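You operate a simulated robot arm through the tools that you are given. There is no shell and no other tool. Be economical: measure what you need, move in short steps, check, and stop when the job is done.

Carry out the task below with a simulated robot arm. There is one attempt and no reset: what you move stays moved.

TASK
Press the blue lid home, move its cup to the yellow cup tray, load the sesame sauce cup next.
Fine: draw the slide out before you lift the cup; the next cup goes in the slide's socket.

It is judged by the outcome, as a careful person would: the job done as asked, and still so three seconds after it is handed in. It fails if anything else is knocked over, pushed out of place, dropped, spilled or broken.

THE ROBOT
A 7-joint arm with a two-finger parallel gripper, fixed in place. Base frame: the origin is at the foot of the arm, x ahead of it, y to its left, z up; the work surface is at about z = 860. Lengths are in mm, angles in degrees, forces in N, time in s.
With the tool pointing down near the work surface it reaches from about 240 to 680 mm from the base axis. Its first joint turns from -66.0 to 66.0 degrees. Payload 2.4 kg.
Tool frame: the origin (TCP) lies between the finger pads and is the grasp point; the fingertips stand 30 mm ahead of it; z points along the fingers, y is the line along which they close. The gripper opens to 94 mm. The fingers are 28 mm wide and 10 mm thick; the gripper's body (50 by 96 mm) begins 55 mm behind the TCP.
Orientation is that of the tool frame in the base frame, as a unit quaternion [w, x, y, z]. With the fingers straight down and closing along the base's y, the tool's x points along the base's -x, its y along +y and its z along -z.

THE INTERFACE
- The arm moves only by the tool arm_command. Its argument "targets" is text: rows parted by semicolons, each of 7 numbers parted by spaces: the gripper command, from -1 (shut) to 1 (fully open), values between in proportion, then the shift along the tool's x, y, z in mm, then the turn, a rotation vector about the tool's x, y, z in degrees. In form: grip dx dy dz rx ry rz; .... A call has 1 to 12 rows; each row shifts and turns the commanded pose from where the row before left it, along the tool's axes as they then stand. A row lasts 0.2 s, in which the tool goes at most 50 mm and 8.6 degrees; a call with a longer step from one row to the next is refused whole, and so is a gripper value outside its range. A pose out of reach is approached as far as the arm can. The call stops where the force on the tool passes 40 N (or 10 N more than at its start, if that is more) or the arm is blocked; 0.2 s more then pass. The fingers move at their own pace (about 153 mm/s each) and stop on an object; they squeeze with about 36 N. The grip force told is the motor's: it shows also when the fingers shut on nothing. Time passes only in rows, and 0.2 s behind the last, so rows that do not move let the fingers close. It gives the time, the measured TCP pose, the force on the tool (base axes), the opening and the grip force at its end, in the units of the frame above (readings bear some noise).
- Cameras (640 x 400 px; columns grow to the right, rows downward): "scene" is fixed at [37.6, 462.2, 1468.2]; the picture's right is [-0.78, -0.62, 0.00], its down [-0.28, 0.35, -0.89] and it looks along [0.55, -0.70, -0.45] (base axes); focal length 328 px, centre (320, 200). "wrist" rides on the gripper at [-37, 0, -58] in the tool frame; the picture's right is [0.00, -1.00, 0.00], its down [0.97, 0.00, -0.24] and it looks along [0.24, 0.00, 0.97] (tool axes); focal length 218 px, centre (320, 200).
- snapshot(camera): a new picture of that camera. No time passes.
- point_at(camera, pixels): for up to 12 pixels [column, row] of the newest picture of that camera ("zoom" is the newest enlarged one), the place [x, y, z] in the base frame of the surface seen there, good to about 2 mm, but the place of the scene camera against the robot may be out by one fixed shift of up to 12 mm in any direction. No time passes.
- inspect(camera, box): a new picture of the part [left, top, right, bottom] of that camera's present view, enlarged. No time passes.
- sign_off(): hands the job in; it is judged then, once.

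Work in short steps. Measure before you move; look again where a grasp or a placing could have gone wrong, and mend it. You have 80 turns and 38 pictures in all, the two below and enlarged ones among them. Open the gripper and draw the arm clear of the work before you hand the job in, unless the task says otherwise; then end with one line.

The tools are called after "Request:" as a command line: name --argument value ..., lists and objects as JSON in quotes. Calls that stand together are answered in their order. arm_command: Moves the arm, as the interface text tells. Its arguments: {"type":"object","properties":{"targets":{"type":"string"}},"required":["targets"]} The other tools are called the same way: snapshot (camera) takes a picture; point_at (camera, pixels) gives the place of the surface under pixels of a picture; inspect (camera, box) takes an enlarged picture of a part of a camera's view; sign_off () hands the job in.

At the start:

```text
time_s: 0.0
eef_pos: [331.7, -23.6, 1261.5]
tool_rot: [0.0, 0.0, 1.0, 0.0]
force: [-0.5, -0.3, -1.1]
opening: 94.0
grasp_force: 0.0
```

scene: 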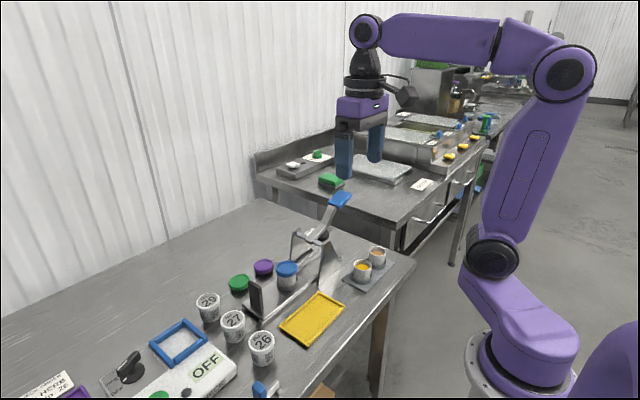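
wrist: 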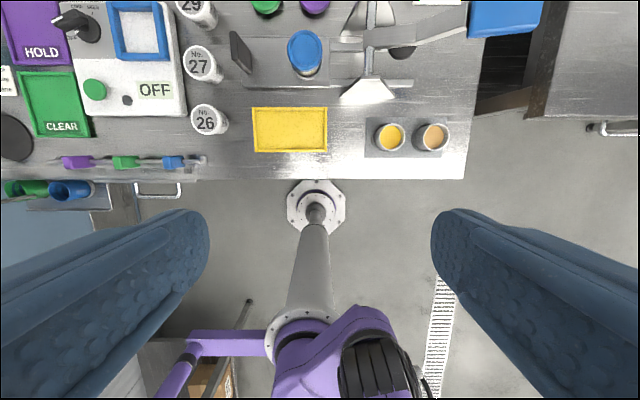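

The cup press, with a blue-lidded cup on its slide, is around wrist pixel (305,50), and the sauce cups are at (390,137) and (432,137). I'll enlarge both views to read the details.

Request:
inspect --camera "wrist" --box '[220, 0, 480, 180]'

Request:
inspect --camera "scene" --box '[190, 180, 420, 370]'

```text
2.22 times, centred on (350, 90) of wrist
```

zoom: 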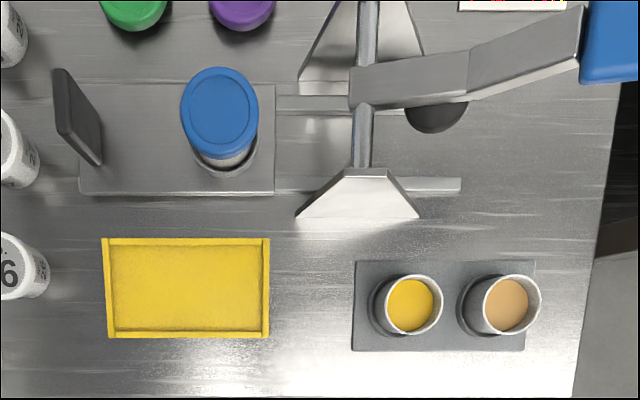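

```text
2.11 times, centred on (305, 275) of scene
```

zoom: 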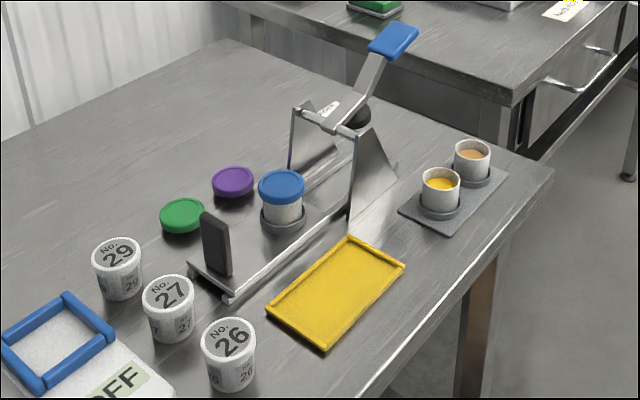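

I'll measure key points with the wrist camera, on a fresh enlarged view of it.

Request:
inspect --camera "wrist" --box '[220, 0, 480, 180]'

Request:
point_at --camera "zoom" --pixels '[[218, 105], [75, 105], [100, 165], [365, 100], [435, 120], [520, 60], [610, 40], [187, 288], [411, 305], [506, 305], [355, 200], [240, 185]]'

Request:
point_at --camera "wrist" --pixels '[[500, 15], [475, 30], [535, 5], [270, 5], [315, 5], [200, 65], [208, 120], [255, 150], [325, 110], [290, 170], [400, 82], [370, 10]]'

```text
2.22 times, centred on (350, 90) of wrist
```

zoom: 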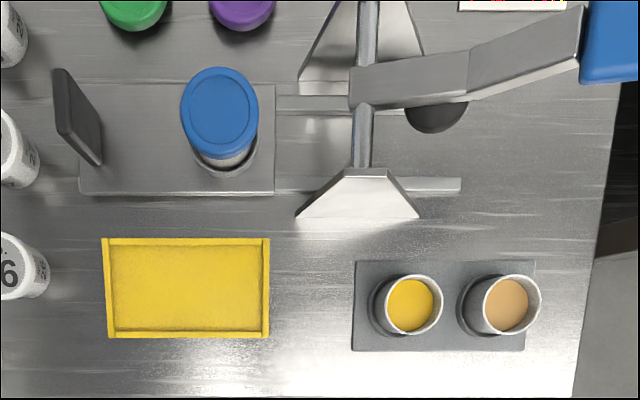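

```text
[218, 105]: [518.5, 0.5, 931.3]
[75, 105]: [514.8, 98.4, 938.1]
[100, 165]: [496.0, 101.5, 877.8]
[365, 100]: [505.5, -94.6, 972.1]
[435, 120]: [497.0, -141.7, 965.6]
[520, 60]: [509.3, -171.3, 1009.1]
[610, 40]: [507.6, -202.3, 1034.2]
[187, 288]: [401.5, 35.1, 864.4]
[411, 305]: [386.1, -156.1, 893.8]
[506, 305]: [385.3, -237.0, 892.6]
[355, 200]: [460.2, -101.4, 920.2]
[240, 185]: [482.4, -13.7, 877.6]
```

```text
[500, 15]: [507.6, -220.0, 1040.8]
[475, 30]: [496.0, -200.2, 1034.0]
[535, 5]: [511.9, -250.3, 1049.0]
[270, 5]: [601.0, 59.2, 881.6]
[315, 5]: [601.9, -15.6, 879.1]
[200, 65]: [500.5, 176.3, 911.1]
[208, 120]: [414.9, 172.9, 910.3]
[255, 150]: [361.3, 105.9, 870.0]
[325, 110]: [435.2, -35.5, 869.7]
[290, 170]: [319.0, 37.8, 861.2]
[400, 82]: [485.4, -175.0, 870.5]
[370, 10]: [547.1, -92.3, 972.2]
```

The slide runs along y. The cup is at y≈0, the pivot at y≈-95, and the handle at about (508,-225,1040). I'll move the camera forward over the press for a closer look.

Request:
arm_command --targets "1 -35 -10 5 0 0 0; 1 -35 -10 5 0 0 0; 1 -35 -10 5 0 0 0; 1 -35 -10 5 0 0 0; 1 0 0 0 0 0 0"

Request:
snapshot --camera "wrist"

Request:
inspect --camera "scene" --box '[250, 180, 410, 320]'

```text
time_s: 1.2
eef_pos: [472.4, -64.8, 1240.8]
tool_rot: [0.0, 0.0, 1.0, 0.0]
force: [0.1, -0.2, 0.2]
opening: 94.1
grasp_force: 0.0
```

```text
32 pictures are left
```

wrist: 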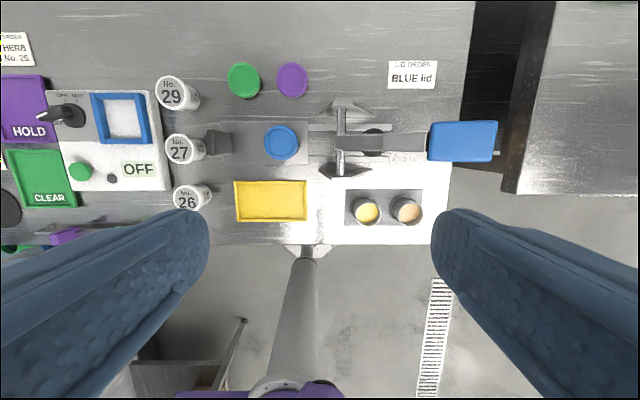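

```text
2.86 times, centred on (330, 250) of scene
```

zoom: 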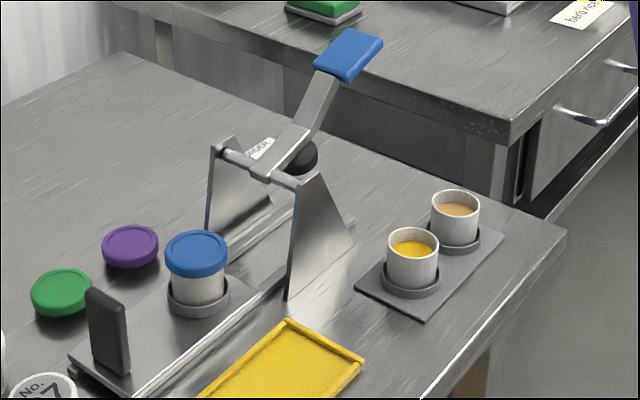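

The order card reads "BLUE lid". I'll zoom in on the press and sauces.

Request:
inspect --camera "wrist" --box '[190, 50, 510, 250]'

Request:
point_at --camera "zoom" --pixels '[[182, 184], [182, 155], [182, 213], [150, 184], [213, 184], [55, 163], [55, 205], [365, 185], [540, 145], [540, 215], [485, 180], [605, 180]]'

Request:
point_at --camera "wrist" --pixels '[[367, 211], [407, 211], [354, 210], [381, 210], [392, 210], [424, 210], [367, 197], [408, 196], [270, 200], [235, 145], [305, 150], [410, 75]]'

```text
2.00 times, centred on (350, 150) of wrist
```

zoom: 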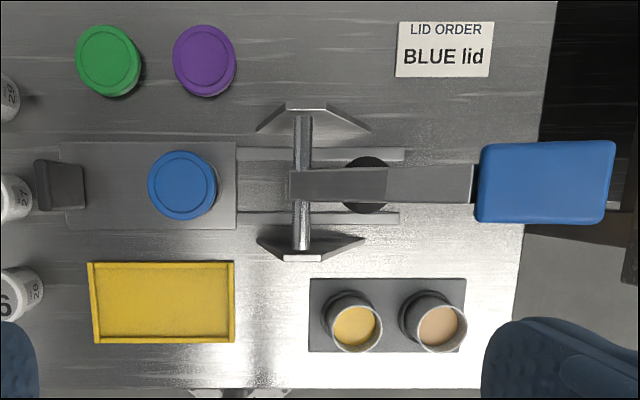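

```text
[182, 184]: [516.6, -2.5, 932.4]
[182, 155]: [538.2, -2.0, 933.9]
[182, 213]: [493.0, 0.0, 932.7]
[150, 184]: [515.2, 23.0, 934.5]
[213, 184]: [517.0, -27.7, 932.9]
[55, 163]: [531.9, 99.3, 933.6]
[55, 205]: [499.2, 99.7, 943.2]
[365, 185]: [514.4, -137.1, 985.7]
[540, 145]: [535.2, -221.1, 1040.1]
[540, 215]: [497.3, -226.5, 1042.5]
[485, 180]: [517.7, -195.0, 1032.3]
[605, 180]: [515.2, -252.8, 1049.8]
```

```text
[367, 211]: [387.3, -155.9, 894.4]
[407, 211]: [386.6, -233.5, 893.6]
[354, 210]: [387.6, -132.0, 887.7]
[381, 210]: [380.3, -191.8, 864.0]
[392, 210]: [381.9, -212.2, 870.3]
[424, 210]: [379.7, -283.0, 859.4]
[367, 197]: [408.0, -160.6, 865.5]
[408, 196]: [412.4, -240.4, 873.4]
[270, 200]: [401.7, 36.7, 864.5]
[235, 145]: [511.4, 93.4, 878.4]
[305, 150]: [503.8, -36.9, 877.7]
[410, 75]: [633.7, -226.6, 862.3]
```

All parts of the press centre on x≈516, and the slide's dark grip plate is at (516,97), top z≈940. I'll go above it and turn the tool -90° so the fingers close along x and the camera sits on the +y side.

Request:
arm_command --targets "1 -11 40.5 30 0 0 0; 1 -11 40.5 30 0 0 0; 1 -11 40.5 30 0 0 0; 1 -11 40.5 30 0 0 0; 1 0 0 0 0 0 0"

Request:
arm_command --targets "1 0 0 0 0 0 -8.2; 1 0 0 0 0 0 -8.2; 1 0 0 0 0 0 -8.2; 1 0 0 0 0 0 -8.2; 1 0 0 0 0 0 -8.2; 1 0 0 0 0 0 -8.2; 1 0 0 0 0 0 -8.2; 1 0 0 0 0 0 -8.2; 1 0 0 0 0 0 -8.2; 1 0 0 0 0 0 -8.2; 1 0 0 0 0 0 -8; 1 0 0 0 0 0 0"

Request:
snapshot --camera "wrist"

Request:
point_at --camera "wrist" --pixels '[[320, 150], [320, 170], [320, 190], [320, 210], [320, 240], [320, 280]]'

```text
refused: row 1 steps farther than a row can; nothing moved
```

```text
time_s: 3.8
eef_pos: [471.1, -63.1, 1242.1]
tool_rot: [0.0, 0.708, -0.706, 0.0]
force: [-0.2, 0.3, -1.4]
opening: 94.1
grasp_force: 0.1
```

```text
29 pictures are left
```

wrist: 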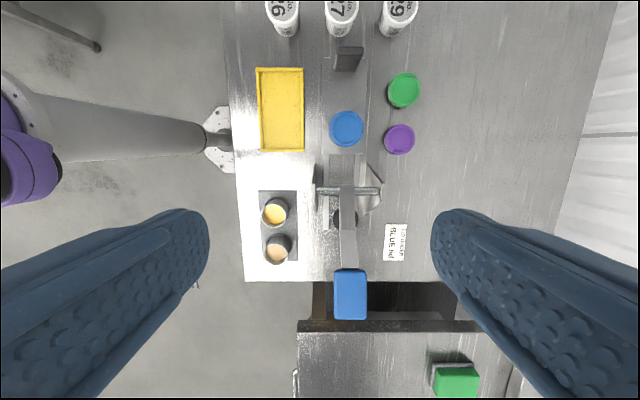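

```text
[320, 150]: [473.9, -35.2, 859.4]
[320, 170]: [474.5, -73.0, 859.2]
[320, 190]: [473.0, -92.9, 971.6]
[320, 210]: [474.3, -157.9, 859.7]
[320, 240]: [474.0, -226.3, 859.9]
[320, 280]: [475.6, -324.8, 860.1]
```

Rotation went fine; the translation was refused as too long. Now I'll move to above the grip plate in smaller steps.

Request:
arm_command --targets "1 -32 -9 28 0 0 0; 1 -32 -9 28 0 0 0; 1 -32 -9 28 0 0 0; 1 -32 -9 28 0 0 0; 1 -32 -9 28 0 0 0; 1 0 0 0 0 0 0"

Request:
snapshot --camera "wrist"

Request:
point_at --camera "wrist" --pixels '[[320, 170], [320, 185], [320, 195], [320, 205], [320, 215], [320, 225], [320, 235], [300, 205], [340, 205], [290, 205], [350, 205], [320, 270]]'

```text
time_s: 5.2
eef_pos: [517.9, 97.3, 1101.1]
tool_rot: [0.0, -0.707, 0.707, 0.0]
force: [0.1, -0.8, -0.1]
opening: 93.8
grasp_force: 0.0
```

```text
28 pictures are left
```

wrist: 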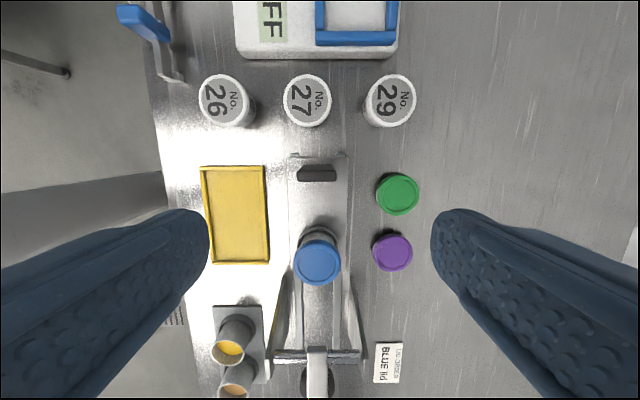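

```text
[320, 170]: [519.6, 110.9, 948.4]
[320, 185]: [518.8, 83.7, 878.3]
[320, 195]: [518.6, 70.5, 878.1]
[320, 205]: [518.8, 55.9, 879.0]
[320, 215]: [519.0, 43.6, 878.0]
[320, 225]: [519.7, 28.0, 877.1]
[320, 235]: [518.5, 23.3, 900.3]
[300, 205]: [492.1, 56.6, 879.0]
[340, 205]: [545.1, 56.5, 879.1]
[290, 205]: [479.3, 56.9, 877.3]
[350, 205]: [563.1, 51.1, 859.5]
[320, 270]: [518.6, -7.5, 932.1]
```

The plate's top looks nearer y≈107. I'll enlarge to pin it down.

Request:
inspect --camera "wrist" --box '[256, 140, 384, 300]'

Request:
point_at --camera "wrist" --pixels '[[316, 166], [316, 168], [316, 172], [316, 176], [316, 180], [300, 169], [334, 169], [298, 176], [336, 176], [316, 245], [316, 284], [307, 120]]'

```text
2.50 times, centred on (320, 220) of wrist
```

zoom: 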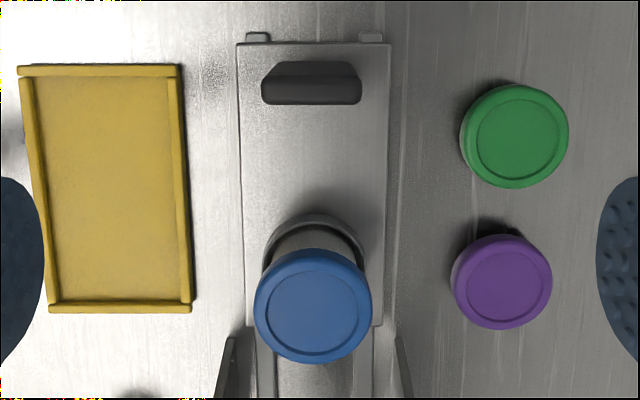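

```text
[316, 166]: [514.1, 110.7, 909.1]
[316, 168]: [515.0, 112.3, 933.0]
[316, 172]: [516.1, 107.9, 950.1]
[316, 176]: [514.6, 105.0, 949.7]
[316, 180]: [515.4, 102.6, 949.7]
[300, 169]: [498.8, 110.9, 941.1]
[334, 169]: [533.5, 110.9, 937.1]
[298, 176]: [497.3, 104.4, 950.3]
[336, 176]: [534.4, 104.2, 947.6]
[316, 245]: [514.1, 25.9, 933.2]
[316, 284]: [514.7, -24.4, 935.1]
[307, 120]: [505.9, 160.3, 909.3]
```

The plate spans x 497–535, y 101–111, with its top at 950. I'll descend over it and grip it across x at z=930.

Request:
arm_command --targets "1 -8.7 1.9 40 0 0 0; 1 0 0 43 0 0 0; 1 0 0 43 0 0 0; 1 0 0 43 0 0 0; 1 0 0 0 0 0 0; -1 0 0 0 0 0 0; -1 0 0 0 0 0 0; -1 0 0 0 0 0 0"

```text
time_s: 7.0
eef_pos: [515.5, 105.1, 932.4]
tool_rot: [0.0, 0.707, -0.707, 0.0]
force: [-2.3, -1.3, -8.0]
opening: 39.9
grasp_force: 45.0
```

The grip holds at 39.9 mm. Now I'll slide it in (-y) gently.

Request:
arm_command --targets "-1 4 0 0 0 0 0; -1 8 0 0 0 0 0; -1 10 0 0 0 0 0; -1 10 0 0 0 0 0; -1 10 0 0 0 0 0; -1 10 0 0 0 0 0; -1 10 0 0 0 0 0; -1 10 0 0 0 0 0; -1 10 0 0 0 0 0; -1 8 0 0 0 0 0; -1 6 0 0 0 0 0; -1 4 0 0 0 0 0"

Request:
inspect --camera "scene" --box '[250, 180, 410, 320]'

```text
time_s: 9.6
eef_pos: [515.5, 4.9, 932.8]
tool_rot: [0.0, -0.707, 0.707, 0.001]
force: [-8.1, 1.2, -5.3]
opening: 39.9
grasp_force: 44.9
```

```text
2.86 times, centred on (330, 250) of scene
```

zoom: 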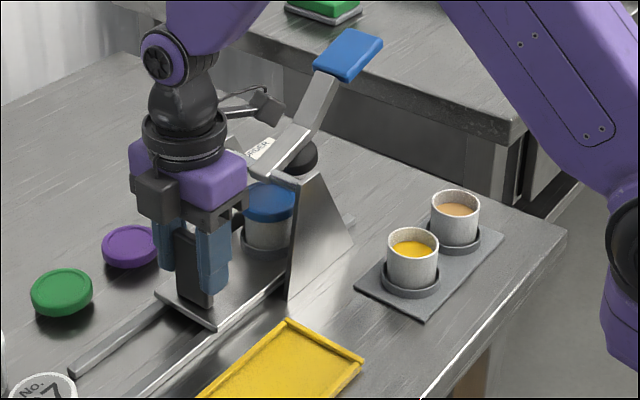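

The slide runs freely. I'll continue in small steps until it meets its stop.

Request:
arm_command --targets "-1 4 0 0 0 0 0; -1 5 0 0 0 0 0; -1 5 0 0 0 0 0; -1 5 0 0 0 0 0; -1 5 0 0 0 0 0; -1 4 0 0 0 0 0; -1 4 0 0 0 0 0; -1 3 0 0 0 0 0; -1 3 0 0 0 0 0; -1 3 0 0 0 0 0; -1 3 0 0 0 0 0; -1 3 0 0 0 0 0"

Request:
inspect --camera "scene" --box '[250, 180, 410, 320]'

```text
time_s: 12.3
eef_pos: [514.6, -34.6, 933.2]
tool_rot: [-0.001, 0.709, -0.706, -0.002]
force: [-4.5, 5.0, 0.8]
opening: 39.8
grasp_force: 45.9
stopped in row 12: the force on the tool passed its limit (the readings are from after the stop); the commanded pose is now the measured one
```

```text
2.86 times, centred on (330, 250) of scene
```

zoom: 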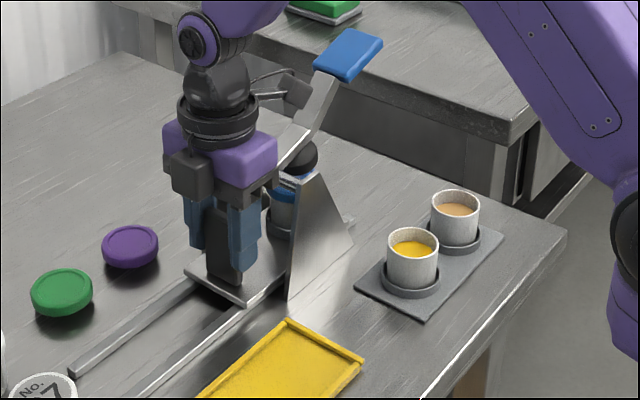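

It stopped after exactly 140 mm of travel, likely the end stop, which puts the cup at y≈-140 below the stamp. I'll release slightly, rise, and look.

Request:
arm_command --targets "0.2 0 0 0 0 0 0; 0.2 0 0 0 0 0 0; 0.2 0 0 -20 0 0 0; 0.2 -20 0 -40 0 0 0; 0.2 -20 0 -40 0 0 0; 0.2 0 0 -40 0 0 0; 0.2 0 0 -40 0 0 0; 0.2 0 0 0 0 0 0"

Request:
inspect --camera "scene" --box '[270, 180, 400, 310]'

Request:
inspect --camera "wrist" --box '[200, 150, 440, 400]'

```text
time_s: 14.1
eef_pos: [515.1, 2.6, 1113.7]
tool_rot: [0.0, 0.71, -0.705, -0.004]
force: [0.6, 0.5, -0.8]
opening: 56.5
grasp_force: 0.1
```

```text
3.08 times, centred on (335, 245) of scene
```

zoom: 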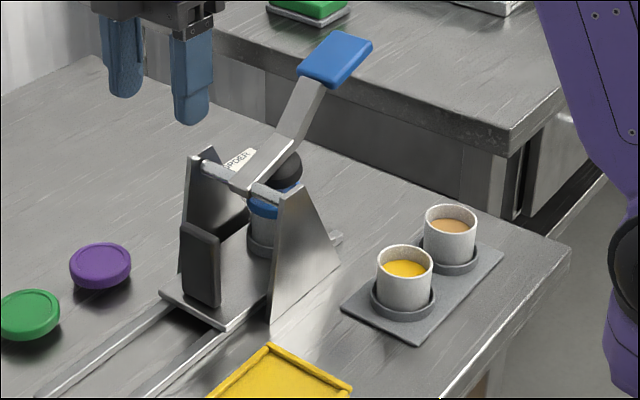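

```text
1.60 times, centred on (320, 275) of wrist
```

zoom: 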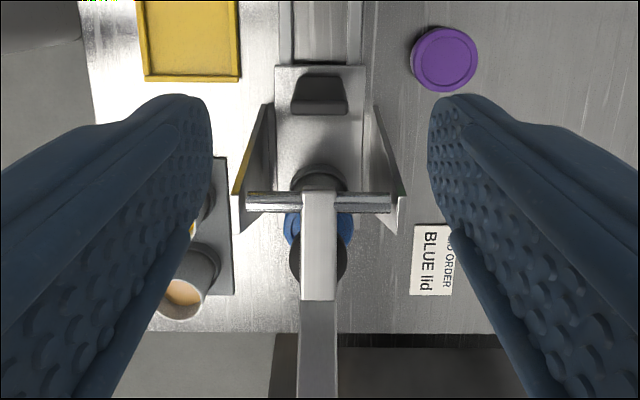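

The lid is still on and the cup sits under the stamp. I'll close the fingers and go above the blue handle at (516,-232).

Request:
arm_command --targets "-1 46 0 0 0 0 0; -1 47 0 0 0 0 0; -1 47 0 0 0 0 0; -1 47 0 0 0 0 0; -1 47 0 0 0 0 0; -1 0 0 0 0 0 0"

Request:
inspect --camera "scene" --box '[270, 120, 420, 290]'

```text
time_s: 15.5
eef_pos: [516.2, -230.5, 1110.1]
tool_rot: [0.0, 0.71, -0.704, -0.003]
force: [-0.5, 0.1, 0.0]
opening: 0.0
grasp_force: 33.2
```

```text
2.35 times, centred on (345, 205) of scene
```

zoom: 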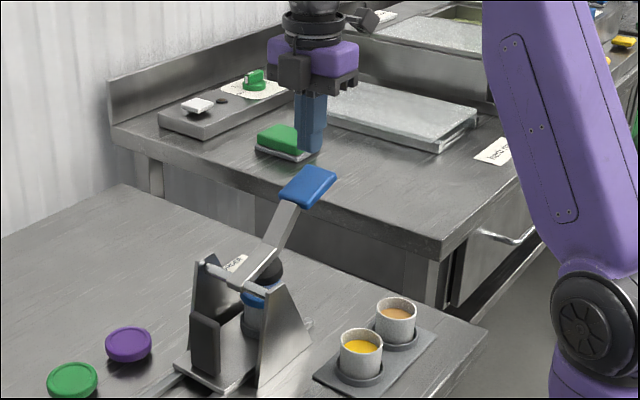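

The tips are above the handle at z≈1080. I'll press down in small steps and watch the force.

Request:
arm_command --targets "-1 0 0 15 0 0 0; -1 0 0 12 0 0 0; -1 0 0 6 0 0 0; -1 0 0 5 0 0 0; -1 0 0 5 0 0 0; -1 0 0 5 0 0 0; -1 0 0 5 0 0 0; -1 1 0 5 0 0 0; -1 1 0 5 0 0 0; -1 1 0 5 0 0 0; -1 1 0 4 0 0 0; -1 1 0 4 0 0 0"

Request:
inspect --camera "scene" --box '[270, 120, 420, 290]'

```text
time_s: 18.1
eef_pos: [516.3, -236.4, 1036.1]
tool_rot: [0.0, 0.71, -0.704, -0.001]
force: [-0.2, 0.0, 1.6]
opening: 0.3
grasp_force: 32.9
```

```text
2.35 times, centred on (345, 205) of scene
```

zoom: 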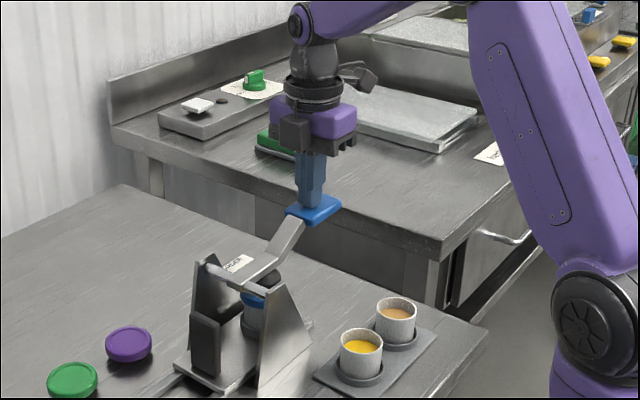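

The lever lowers with little force and the stamp nears the lid. I'll keep going.

Request:
arm_command --targets "-1 0.5 0 4 0 0 0; -1 0.5 0 4 0 0 0; -1 0.5 0 4 0 0 0; -1 0.5 0 4 0 0 0; -1 0 0 3 0 0 0; -1 0 0 3 0 0 0; -1 0 0 3 0 0 0; -1 0 0 3 0 0 0; -1 0 0 3 0 0 0; -1 0 0 3 0 0 0; -1 0 0 3 0 0 0; -1 0 0 3 0 0 0"

Request:
inspect --camera "scene" --box '[270, 120, 420, 290]'

```text
time_s: 18.9
eef_pos: [516.1, -237.6, 1030.6]
tool_rot: [-0.002, 0.71, -0.705, 0.001]
force: [-8.8, 3.6, 18.5]
opening: 0.0
grasp_force: 32.9
stopped in row 3: the force on the tool passed its limit (the readings are from after the stop); the commanded pose is now the measured one
```

```text
2.35 times, centred on (345, 205) of scene
```

zoom: 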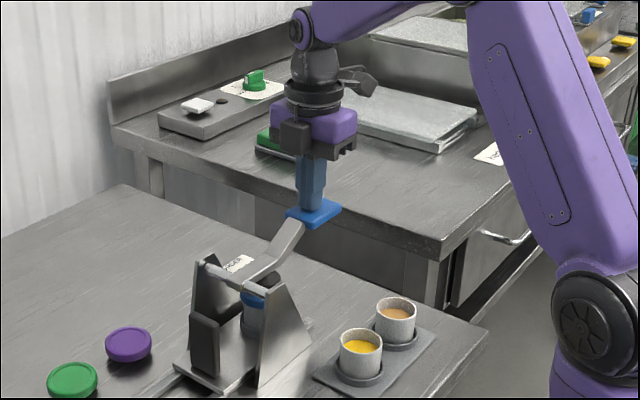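

It hit the force limit with the stamp on the lid. I'll press again to check whether it gives further or is home.

Request:
arm_command --targets "-1 0 0 1.5 0 0 0; -1 0 0 1.5 0 0 0; -1 0 0 1.5 0 0 0; -1 0 0 1.5 0 0 0; -1 0 0 1.5 0 0 0; -1 0 0 1.5 0 0 0; -1 0 0 1.5 0 0 0; -1 0 0 1.5 0 0 0"

Request:
arm_command --targets "-1 0 0 1.5 0 0 0; -1 0 0 1.5 0 0 0; -1 0 0 1.5 0 0 0; -1 0 0 1.5 0 0 0; -1 0 0 1.5 0 0 0; -1 0 0 1.5 0 0 0; -1 0 0 1.5 0 0 0; -1 0 0 1.5 0 0 0"

Request:
inspect --camera "scene" --box '[300, 200, 380, 280]'

```text
time_s: 19.5
eef_pos: [517.4, -237.3, 1030.6]
tool_rot: [-0.002, 0.71, -0.704, 0.002]
force: [-8.4, 4.6, 17.5]
opening: 0.0
grasp_force: 32.9
stopped in row 2: the force on the tool passed its limit (the readings are from after the stop); the commanded pose is now the measured one
```

```text
time_s: 20.0
eef_pos: [516.7, -237.2, 1031.0]
tool_rot: [-0.004, 0.71, -0.704, 0.003]
force: [-9.3, 4.9, 18.5]
opening: 0.1
grasp_force: 32.8
stopped in row 2: the force on the tool passed its limit (the readings are from after the stop); the commanded pose is now the measured one
```

```text
5.00 times, centred on (340, 240) of scene
```

zoom: 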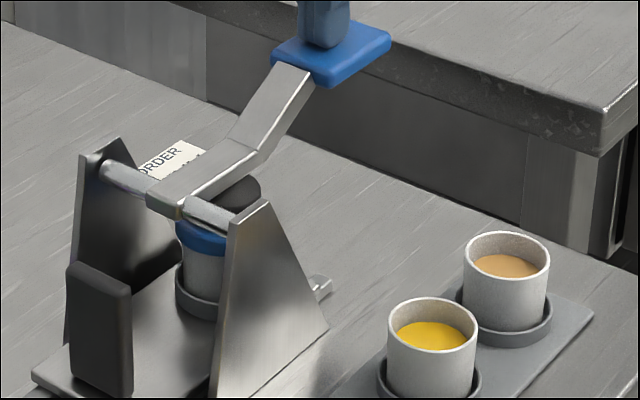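

The lever is now solid at this height. I'll lift off and see whether the lever returns by itself and how the lid sits.

Request:
arm_command --targets "-1 0 0 -5 0 0 0; -1 0 0 -10 0 0 0; -1 0 0 -20 0 0 0; -1 0 0 -30 0 0 0; -1 0 0 -30 0 0 0; -1 0 0 0 0 0 0"

Request:
inspect --camera "scene" --box '[300, 180, 380, 280]'

```text
time_s: 21.4
eef_pos: [518.3, -236.9, 1124.3]
tool_rot: [-0.002, 0.71, -0.704, 0.003]
force: [0.2, -0.1, 0.0]
opening: 0.0
grasp_force: 33.3
```

```text
4.00 times, centred on (340, 230) of scene
```

zoom: 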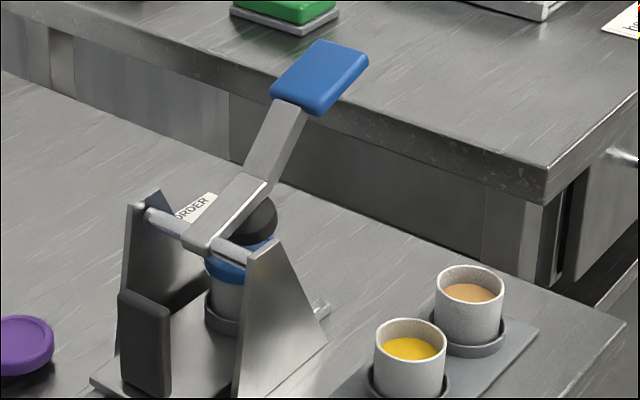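

The lever springs back up. I'll return to the grip plate at y≈-34.6, grip it and draw the slide out.

Request:
arm_command --targets "-1 -40.4 1 0 0 0 0; -1 -40.4 1 0 0 0 0; 0 -40.4 0.5 0 0 0 0; 0.25 -40.4 0 0 0 0 0; 0.25 -40.4 0 0 0 0 0; 0.25 0 0 20 0 0 0; 0.25 0 0 43 0 0 0; 0.25 0 0 43 0 0 0; 0.25 0 0 43 0 0 0; 0.25 0 0 41 0 0 0; 0.25 0 0 0 0 0 0"

Request:
arm_command --targets "-1 0 0 0 0 0 0; -1 0 0 0 0 0 0; -1 -4 0 0 0 0 0; -1 -6 0 0 0 0 0; -1 -8 0 0 0 0 0; -1 -10 0 0 0 0 0; -1 -10 0 0 0 0 0; -1 -10 0 0 0 0 0; -1 -10 0 0 0 0 0; -1 -10 0 0 0 0 0; -1 -10 0 0 0 0 0; -1 -8 0 0 0 0 0"

```text
time_s: 23.8
eef_pos: [514.9, -34.7, 935.0]
tool_rot: [-0.003, 0.709, -0.705, 0.004]
force: [-0.2, -0.6, -0.5]
opening: 58.7
grasp_force: 0.1
```

```text
time_s: 26.4
eef_pos: [515.6, 51.0, 934.5]
tool_rot: [-0.004, 0.709, -0.705, 0.003]
force: [13.9, -0.2, 1.4]
opening: 39.9
grasp_force: 45.0
```

It is drawing out. I'll go the remaining ~54 mm.

Request:
arm_command --targets "-1 -8 0 0 0 0 0; -1 -10 0 0 0 0 0; -1 -10 0 0 0 0 0; -1 -8 0 0 0 0 0; -1 -6 0 0 0 0 0; -1 -4 0 0 0 0 0; -1 -3 0 0 0 0 0; -1 -3 0 0 0 0 0; -1 -2 0 0 0 0 0; -1 -1 0 0 0 0 0"

Request:
arm_command --targets "0.2 0 0 0 0 0 0; 0.2 0 0 0 0 0 0; 0.2 0 0 -20 0 0 0; 0.2 5 0 -40 0 0 0; 0.2 5 0 -40 0 0 0; 0.2 0 0 -40 0 0 0; 0.2 0 0 -40 0 0 0; 0.2 0 0 0 0 0 0"

Request:
inspect --camera "scene" --box '[250, 210, 360, 320]'

Request:
inspect --camera "wrist" --box '[220, 150, 420, 400]'

Request:
point_at --camera "wrist" --pixels '[[318, 175], [318, 240], [318, 255], [318, 265], [318, 275], [318, 282], [300, 265], [335, 265], [318, 232]]'

```text
time_s: 28.6
eef_pos: [514.4, 105.8, 933.2]
tool_rot: [-0.004, 0.71, -0.704, 0.004]
force: [25.8, -3.6, -3.2]
opening: 39.9
grasp_force: 45.3
```

```text
time_s: 30.4
eef_pos: [512.5, 95.6, 1114.7]
tool_rot: [-0.003, 0.709, -0.705, 0.003]
force: [-0.6, -0.2, 0.0]
opening: 56.5
grasp_force: 0.1
```

```text
3.64 times, centred on (305, 265) of scene
```

zoom: 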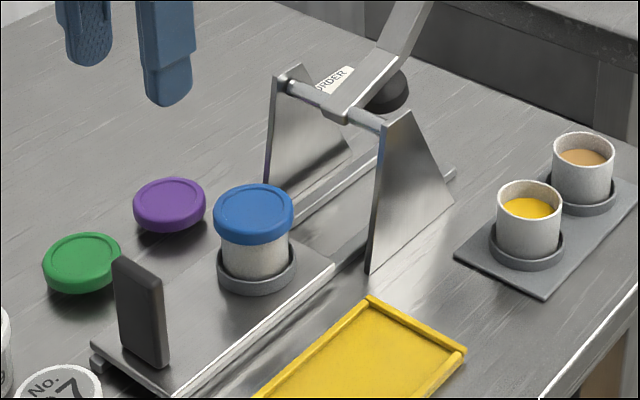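

```text
1.60 times, centred on (320, 275) of wrist
```

zoom: 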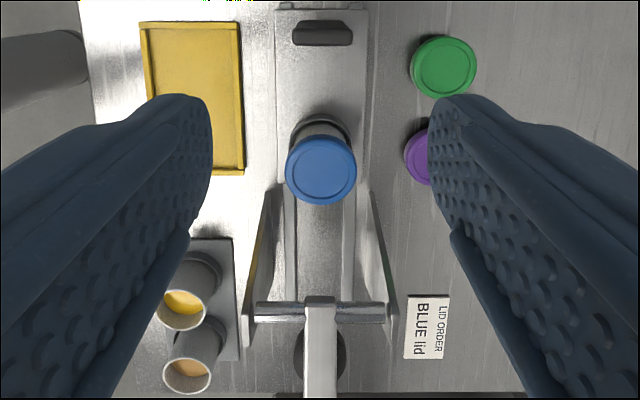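

```text
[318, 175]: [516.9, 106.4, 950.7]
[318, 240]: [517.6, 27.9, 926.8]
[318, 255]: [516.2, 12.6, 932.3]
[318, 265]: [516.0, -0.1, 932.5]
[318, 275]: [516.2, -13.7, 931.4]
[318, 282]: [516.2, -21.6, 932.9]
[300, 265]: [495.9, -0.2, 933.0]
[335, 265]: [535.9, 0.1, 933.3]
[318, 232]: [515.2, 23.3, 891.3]
```

The slide is out at its end stop. The lid top reads ≈932.6 against ≈933.3 before, so I need to tell if it is truly home. I'll measure lid, ring and open-cup heights in an enlarged scene view.

Request:
inspect --camera "scene" --box '[260, 220, 320, 280]'

Request:
point_at --camera "zoom" --pixels '[[287, 260], [230, 260], [340, 260], [287, 225], [287, 290], [270, 345], [270, 365], [270, 390], [300, 390], [200, 300], [350, 380], [280, 320]]'

Request:
inspect --camera "scene" --box '[335, 235, 405, 305]'

```text
6.67 times, centred on (290, 250) of scene
```

zoom: 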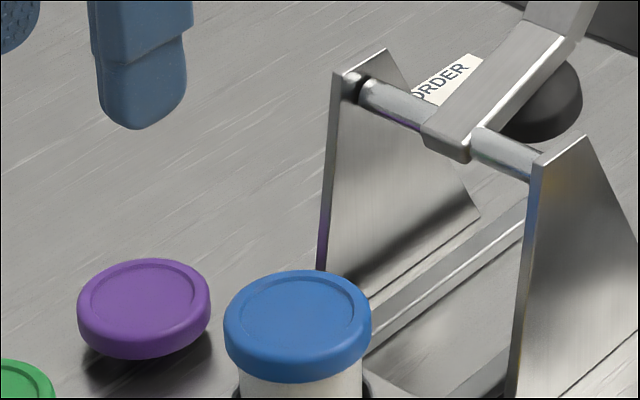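

```text
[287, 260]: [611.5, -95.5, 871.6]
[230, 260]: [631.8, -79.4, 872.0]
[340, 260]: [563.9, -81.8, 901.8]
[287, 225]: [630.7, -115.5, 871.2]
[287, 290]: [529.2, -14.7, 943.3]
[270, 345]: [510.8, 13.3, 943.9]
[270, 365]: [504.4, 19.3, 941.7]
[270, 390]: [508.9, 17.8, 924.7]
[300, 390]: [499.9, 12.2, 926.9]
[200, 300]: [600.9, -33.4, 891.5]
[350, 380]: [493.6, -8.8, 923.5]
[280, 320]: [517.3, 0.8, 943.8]
```

```text
5.71 times, centred on (370, 270) of scene
```

zoom: 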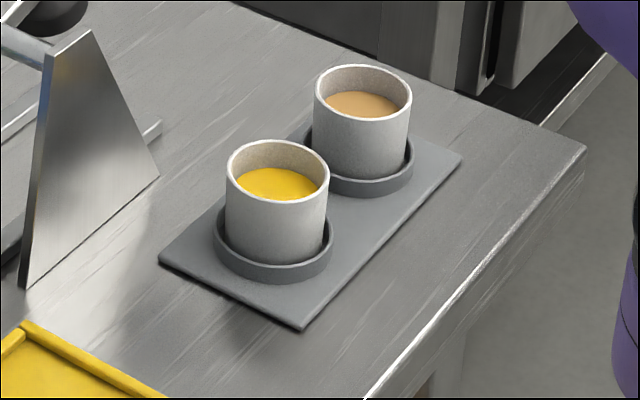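

Request:
point_at --camera "zoom" --pixels '[[228, 170], [327, 175], [278, 143], [408, 100], [316, 90], [362, 66], [180, 255], [430, 150], [275, 260], [275, 275], [275, 185], [360, 105]]'

Request:
inspect --camera "scene" --box '[258, 245, 318, 305]'

Request:
point_at --camera "zoom" --pixels '[[310, 205], [310, 212], [310, 218], [310, 230], [310, 250], [310, 262], [310, 275], [310, 300], [230, 285], [190, 260], [380, 250], [310, 150]]'

```text
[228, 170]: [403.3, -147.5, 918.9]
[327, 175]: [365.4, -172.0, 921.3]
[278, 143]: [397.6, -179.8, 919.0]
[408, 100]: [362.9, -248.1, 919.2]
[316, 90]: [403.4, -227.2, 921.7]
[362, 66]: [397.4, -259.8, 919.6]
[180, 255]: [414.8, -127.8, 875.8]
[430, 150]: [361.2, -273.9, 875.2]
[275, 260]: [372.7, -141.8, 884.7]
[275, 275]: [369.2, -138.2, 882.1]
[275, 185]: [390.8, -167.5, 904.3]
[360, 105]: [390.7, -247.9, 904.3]
```

```text
6.67 times, centred on (288, 275) of scene
```

zoom: 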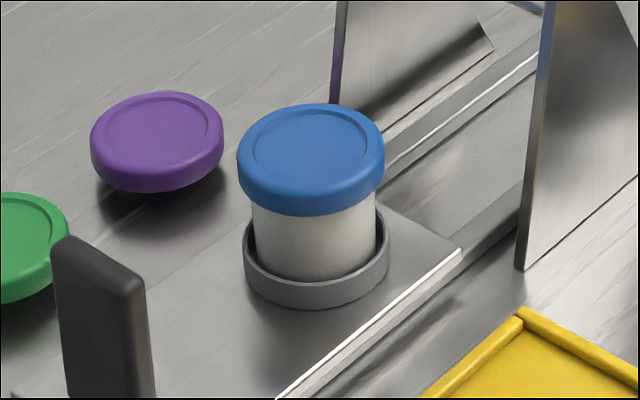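

```text
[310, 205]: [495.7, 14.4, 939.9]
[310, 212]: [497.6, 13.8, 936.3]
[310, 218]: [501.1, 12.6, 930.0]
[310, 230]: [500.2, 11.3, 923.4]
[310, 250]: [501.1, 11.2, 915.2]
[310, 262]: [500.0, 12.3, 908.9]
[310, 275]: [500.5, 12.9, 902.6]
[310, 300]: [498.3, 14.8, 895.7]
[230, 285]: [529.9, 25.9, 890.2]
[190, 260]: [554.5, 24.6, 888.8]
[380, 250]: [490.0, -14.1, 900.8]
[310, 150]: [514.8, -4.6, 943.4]
```

The lid is level, and the pressed lever was flat. The real test is whether the cup comes along when I lift by the lid. I'll straddle it at (515.5,-0.5) and descend to z≈920 with the tips above the socket ring.

Request:
arm_command --targets "0.6 48 -1.5 0 0 0 0; 0.6 48 -1.5 0 0 0 0; 0.6 0 0 40 0 0 0; 0.6 0 0 40 0 0 0; 0.6 0 0 40 0 0 0; 0.6 0 0 40 0 0 0; 0.6 0 0 20 0 0 0; 0.6 0 0 12 0 0 0; 0.6 0 0 0 0 0 0"

Request:
arm_command --targets "-1 0 0 0 0 0 0; -1 0 0 0 0 0 0; -1 0 0 0 0 0 0; -1 0 0 -2 0 0 0; -1 0 0 -2 0 0 0; -1 0 0 -2 0 0 0; -1 0 0 0 0 0 0"

Request:
inspect --camera "scene" --box '[240, 210, 340, 310]'

```text
time_s: 32.4
eef_pos: [517.3, -1.6, 921.5]
tool_rot: [-0.003, 0.71, -0.704, 0.003]
force: [-0.3, -1.0, 0.8]
opening: 75.2
grasp_force: 0.0
```

```text
time_s: 34.0
eef_pos: [517.1, -1.3, 927.7]
tool_rot: [-0.002, 0.71, -0.705, 0.003]
force: [-1.1, -0.4, -1.6]
opening: 53.1
grasp_force: 36.0
```

```text
4.00 times, centred on (290, 260) of scene
```

zoom: 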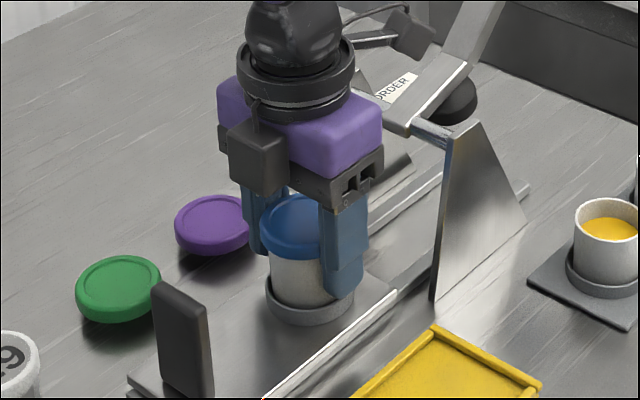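

The lid is gripped at 53 mm and raised 6 mm. I'll lift a little more and look for the cup coming with it.

Request:
arm_command --targets "-1 0 0 -4 0 0 0; -1 0 0 -4 0 0 0; -1 0 0 -4 0 0 0; -1 0 0 0 0 0 0"

Request:
inspect --camera "scene" --box '[240, 210, 340, 310]'

```text
time_s: 35.0
eef_pos: [517.6, -0.1, 939.9]
tool_rot: [-0.003, 0.71, -0.705, 0.003]
force: [0.7, -0.9, -1.2]
opening: 53.6
grasp_force: 36.2
```

```text
4.00 times, centred on (290, 260) of scene
```

zoom: 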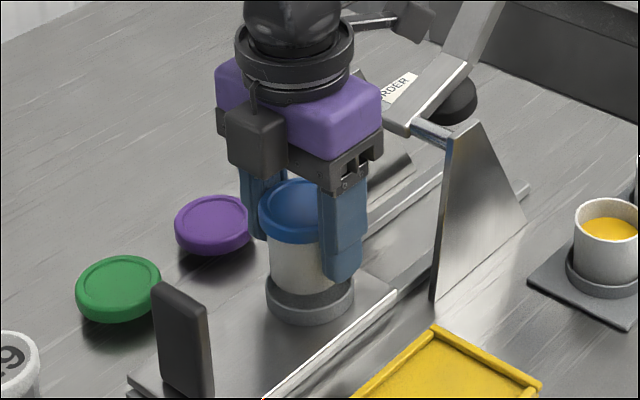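

The cup rises with its lid, so the lid is home. I'll lift clear and carry it over the yellow tray centre (400,36).

Request:
arm_command --targets "-1 0 0 -10 0 0 0; -1 0 0 -15 0 0 0; -1 0 0 -15 0 0 0; -1 0 0 -10 0 0 0; -1 -5 15 0 0 0 0; -1 -8 25 0 0 0 0; -1 -8 25 0 0 0 0; -1 -8 25 0 0 0 0; -1 -7 18 0 0 0 0; -1 0 9 0 0 0 0; -1 0 0 0 0 0 0"

Request:
arm_command --targets "-1 0 0 20 0 0 0; -1 0 0 20 0 0 0; -1 0 0 15 0 0 0; -1 0 0 10 0 0 0; -1 0 0 5 0 0 0; -1 0 0 0 0 0 0"

Request:
snapshot --camera "scene"

```text
time_s: 37.4
eef_pos: [399.9, 35.4, 989.0]
tool_rot: [-0.003, 0.709, -0.705, 0.002]
force: [0.7, -0.2, -0.8]
opening: 53.4
grasp_force: 35.9
```

```text
time_s: 38.8
eef_pos: [400.1, 33.4, 919.3]
tool_rot: [-0.003, 0.71, -0.705, 0.003]
force: [0.2, 0.2, -1.0]
opening: 53.3
grasp_force: 35.7
```

```text
10 pictures are left
```

scene: 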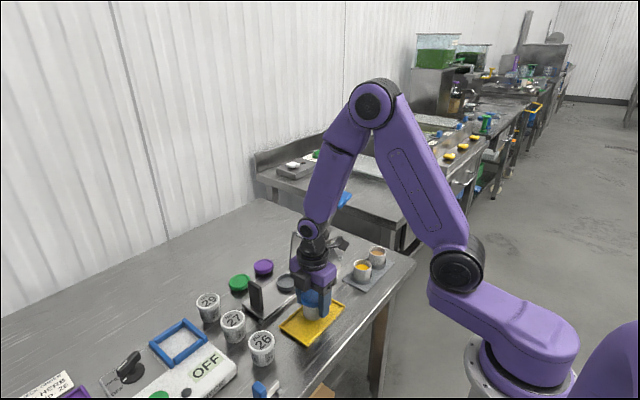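

The cup is just above the tray. I'll lower in small steps until I feel contact.

Request:
arm_command --targets "-1 0 0 3 0 0 0; -1 0 0 3 0 0 0; -1 0 0 2 0 0 0; -1 0 0 1 0 0 0; -1 0 0 0 0 0 0"

```text
time_s: 40.0
eef_pos: [401.6, 34.8, 910.5]
tool_rot: [-0.003, 0.71, -0.704, 0.004]
force: [0.6, 0.6, -0.8]
opening: 53.5
grasp_force: 36.1
```

Request:
arm_command --targets "-1 0 0 1 0 0 0; -1 0 0 1 0 0 0; -1 0 0 1 0 0 0; -1 0 0 1 0 0 0; -1 0 0 0 0 0 0"

Request:
inspect --camera "scene" --box '[270, 260, 350, 360]'

```text
time_s: 41.2
eef_pos: [400.4, 35.1, 908.4]
tool_rot: [-0.003, 0.71, -0.705, 0.003]
force: [-2.2, -0.6, 10.9]
opening: 53.3
grasp_force: 35.8
stopped in row 5: the force on the tool passed its limit (the readings are from after the stop); the commanded pose is now the measured one
```

```text
4.00 times, centred on (310, 310) of scene
```

zoom: 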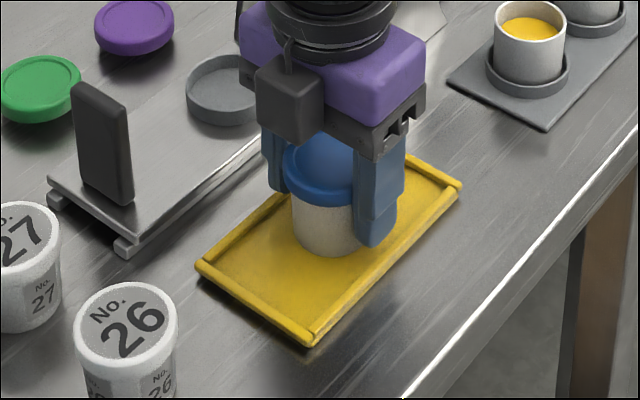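

The cup rests on the tray. I'll release, rise, and move toward the tan (sesame) cup at about (385,-238).

Request:
arm_command --targets "0 0 0 0 0 0 0; 0.5 0 0 0 0 0 0; 0.5 0 0 0 0 0 0; 0.5 0 0 -15 0 0 0; 0.5 0 0 -35 0 0 0; 0.5 0 0 -40 0 0 0; 0.5 0 0 -40 0 0 0; 0.5 0 0 -40 0 0 0; 0.5 0 0 0 0 0 0"

Request:
arm_command --targets "0.5 44 2 0 0 0 0; 0.5 44 2 0 0 0 0; 0.5 44 3 0 0 0 0; 0.5 44 3 0 0 0 0; 0.5 44 3 0 0 0 0; 0.5 44 2 0 0 0 0; 0.5 0 0 0 0 0 0"

Request:
snapshot --camera "wrist"

Request:
inspect --camera "scene" --box '[260, 230, 400, 360]'

```text
time_s: 43.2
eef_pos: [400.2, 35.2, 1078.9]
tool_rot: [-0.003, 0.71, -0.705, 0.004]
force: [0.1, 0.3, -0.8]
opening: 70.5
grasp_force: 0.1
```

```text
time_s: 44.8
eef_pos: [385.4, -230.2, 1075.8]
tool_rot: [-0.004, 0.709, -0.705, 0.004]
force: [-0.3, 1.0, -0.6]
opening: 70.5
grasp_force: 0.0
```

```text
8 pictures are left
```

wrist: 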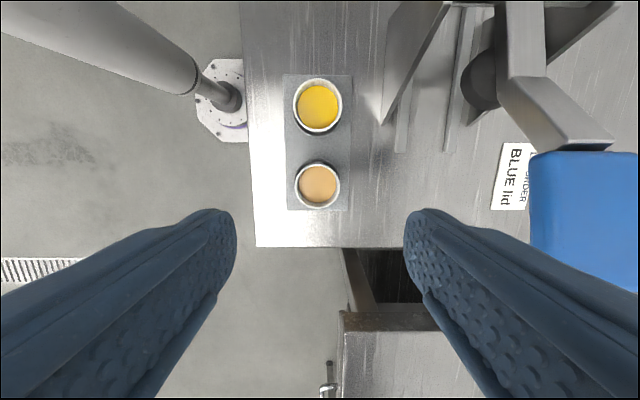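

```text
3.08 times, centred on (330, 295) of scene
```

zoom: 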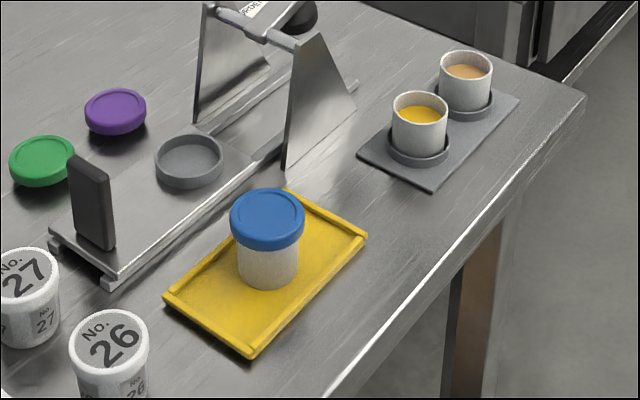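

The blue cup stands in the tray. Now I'll measure the tan cup's rim and the empty socket.

Request:
point_at --camera "wrist" --pixels '[[296, 186], [339, 186], [318, 164], [318, 207], [318, 186], [318, 106], [317, 81], [340, 104], [295, 104]]'

Request:
point_at --camera "zoom" --pixels '[[188, 165], [158, 163], [220, 163], [188, 138], [188, 183], [442, 80], [491, 80], [467, 52], [267, 215]]'

```text
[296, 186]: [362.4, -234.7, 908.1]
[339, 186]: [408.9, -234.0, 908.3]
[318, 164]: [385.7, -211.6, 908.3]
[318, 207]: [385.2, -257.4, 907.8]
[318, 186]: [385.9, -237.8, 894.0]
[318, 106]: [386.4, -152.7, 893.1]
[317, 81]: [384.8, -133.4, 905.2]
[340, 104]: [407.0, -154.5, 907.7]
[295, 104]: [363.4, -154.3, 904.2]
```

```text
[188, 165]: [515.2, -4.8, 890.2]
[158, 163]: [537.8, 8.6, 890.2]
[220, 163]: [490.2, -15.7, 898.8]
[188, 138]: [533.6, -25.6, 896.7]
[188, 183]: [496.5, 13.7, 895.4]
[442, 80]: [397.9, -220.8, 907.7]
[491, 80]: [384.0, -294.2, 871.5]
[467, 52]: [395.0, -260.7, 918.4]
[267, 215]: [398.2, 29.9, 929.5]
```

The tan cup is centred at (385.6,-234.5) with its rim at 908. I'll descend to TCP z≈906, tips above the holder ring, and grip.

Request:
arm_command --targets "0.5 4.3 0 40 0 0 0; 0.5 0 0 40 0 0 0; 0.5 0 0 40 0 0 0; 0.5 0 0 30 0 0 0; 0.5 0 0 12 0 0 0; 0.5 0 0 7 0 0 0; 0.5 0 0 0 0 0 0"

Request:
arm_command --targets "-1 0 0 0 0 0 0; -1 0 0 0 0 0 0; -1 0 0 0 0 0 0; -1 0 0 -3 0 0 0; -1 0 0 -4 0 0 0; -1 0 0 -5 0 0 0; -1 0 0 -5 0 0 0; -1 0 0 0 0 0 0"

Request:
inspect --camera "scene" --box '[320, 220, 420, 300]'

```text
time_s: 46.4
eef_pos: [387.8, -233.0, 908.4]
tool_rot: [-0.004, 0.709, -0.705, 0.004]
force: [0.3, 0.4, 0.8]
opening: 70.5
grasp_force: 0.1
```

```text
time_s: 48.2
eef_pos: [388.3, -233.5, 924.5]
tool_rot: [-0.003, 0.709, -0.705, 0.003]
force: [-0.5, -0.7, -0.8]
opening: 47.0
grasp_force: 36.1
```

```text
5.00 times, centred on (370, 260) of scene
```

zoom: 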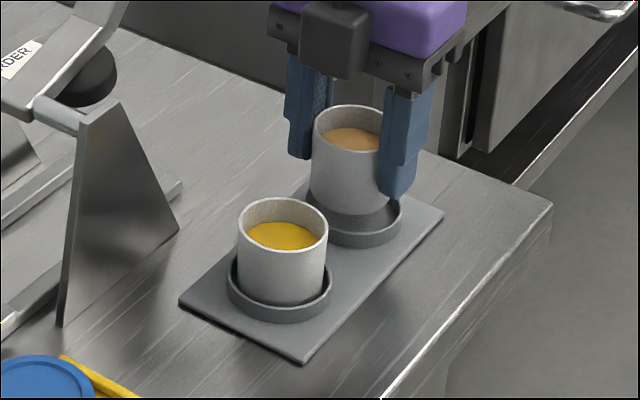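

The sesame cup is held upright. I'll lift it to z≈1010, travel gently along +y over the yellow cup, then in +x to the socket.

Request:
arm_command --targets "-1 0 0 -10 0 0 0; -1 0 0 -20 0 0 0; -1 0 0 -22 0 0 0; -1 0 0 -22 0 0 0; -1 0 0 -12 0 0 0; -1 -8 0 0 0 0 0; -1 -16 0 0 0 0 0; -1 -22 0 0 0 0 0; -1 -24 0 0 0 0 0; -1 -24 0 0 0 0 0; -1 -24 0 0 0 0 0; -1 -24 0 0 0 0 0"

Request:
arm_command --targets "-1 -24 0 0 0 0 0; -1 -24 0 0 0 0 0; -1 -20 0 0 0 0 0; -1 -14 -4 0 0 0 0; -1 -8 -12 0 0 0 0; -1 -2 -18 0 0 0 0; -1 0 -24 0 0 0 0; -1 0 -24 0 0 0 0; -1 0 -20 0 0 0 0; -1 0 -14 0 0 0 0; -1 0 -8 0 0 0 0; -1 0 -4 0 0 0 0"

```text
time_s: 50.8
eef_pos: [386.6, -92.1, 1011.8]
tool_rot: [-0.004, 0.71, -0.705, 0.004]
force: [0.8, -0.5, -0.5]
opening: 47.2
grasp_force: 36.2
```

```text
time_s: 53.4
eef_pos: [514.6, 1.4, 1012.6]
tool_rot: [-0.003, 0.709, -0.705, 0.004]
force: [0.0, -0.2, 0.1]
opening: 47.3
grasp_force: 35.9
```

I'm over the socket. I'll lower to just above the ring and check alignment.

Request:
arm_command --targets "-1 0 -1 15 0 0 0; -1 0 0 20 0 0 0; -1 0 0 20 0 0 0; -1 0 0 14 0 0 0; -1 0 0 6 0 0 0; -1 0 0 0 0 0 0"

Request:
inspect --camera "scene" --box '[250, 230, 330, 310]'

```text
time_s: 54.8
eef_pos: [513.7, 1.9, 936.9]
tool_rot: [-0.004, 0.709, -0.705, 0.004]
force: [-0.4, 1.3, -0.6]
opening: 47.0
grasp_force: 35.6
```

```text
5.00 times, centred on (290, 270) of scene
```

zoom: 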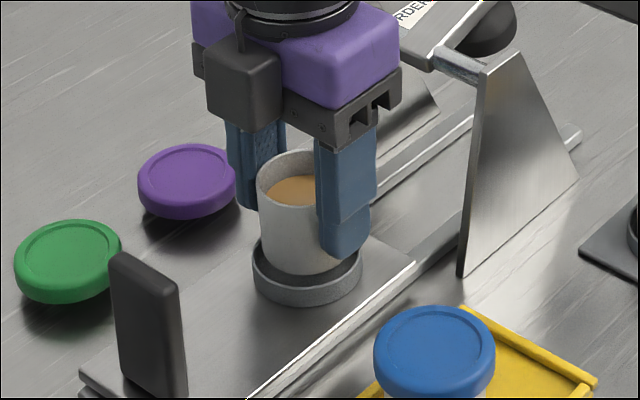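

The cup is nearly centred in the ring. I'll make a tiny correction and lower in small steps until contact.

Request:
arm_command --targets "-1 1.5 -1 0 0 0 0; -1 0 0 3 0 0 0; -1 0 0 3 0 0 0; -1 0 0 3 0 0 0; -1 0 0 2 0 0 0; -1 0 0 1 0 0 0; -1 0 0 0 0 0 0"

```text
time_s: 56.4
eef_pos: [516.4, -1.0, 924.7]
tool_rot: [-0.004, 0.71, -0.704, 0.004]
force: [0.6, -0.1, -1.0]
opening: 46.8
grasp_force: 35.8
```

Request:
arm_command --targets "-1 0 0 1 0 0 0; -1 0 0 1 0 0 0; -1 0 0 1 0 0 0; -1 0 0 1 0 0 0; -1 0 0 0 0 0 0"

Request:
inspect --camera "scene" --box '[250, 230, 330, 310]'

```text
time_s: 57.6
eef_pos: [516.4, -0.2, 922.2]
tool_rot: [-0.004, 0.71, -0.705, 0.004]
force: [-3.2, 0.6, 10.6]
opening: 46.9
grasp_force: 35.6
```

```text
5.00 times, centred on (290, 270) of scene
```

zoom: 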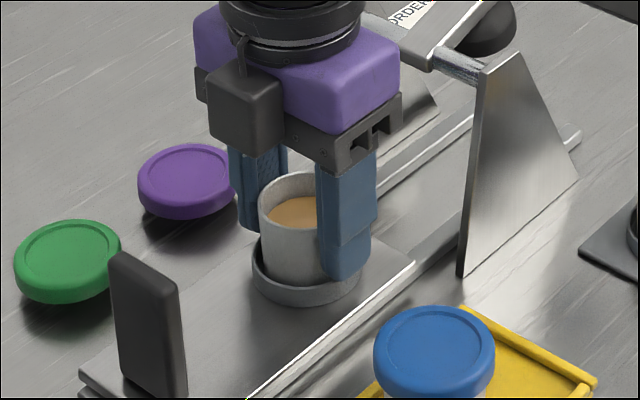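

Contact is at the expected height (922, 10.6 N) and the cup is inside the ring. I'll release, rise and check.

Request:
arm_command --targets "-0.2 0 0 0 0 0 0; 0.4 0 0 0 0 0 0; 0.5 0 0 0 0 0 0; 0.5 0 0 -15 0 0 0; 0.5 0 0 -35 0 0 0; 0.5 0 0 -45 0 0 0; 0.5 0 0 -45 0 0 0; 0.5 0 0 -45 0 0 0; 0.5 0 0 -45 0 0 0; 1 0 0 0 0 0 0; 1 0 0 0 0 0 0"

Request:
inspect --camera "scene" --box '[230, 180, 420, 360]'

```text
time_s: 60.0
eef_pos: [513.4, -0.7, 1151.8]
tool_rot: [-0.004, 0.71, -0.704, 0.004]
force: [-0.2, 0.0, 0.4]
opening: 93.7
grasp_force: 0.0
```

```text
2.22 times, centred on (325, 270) of scene
```

zoom: 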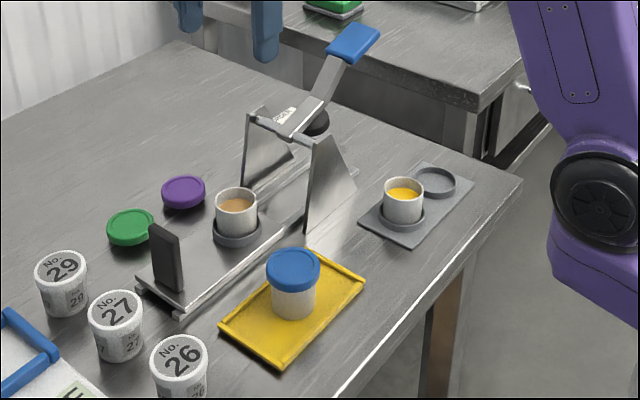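

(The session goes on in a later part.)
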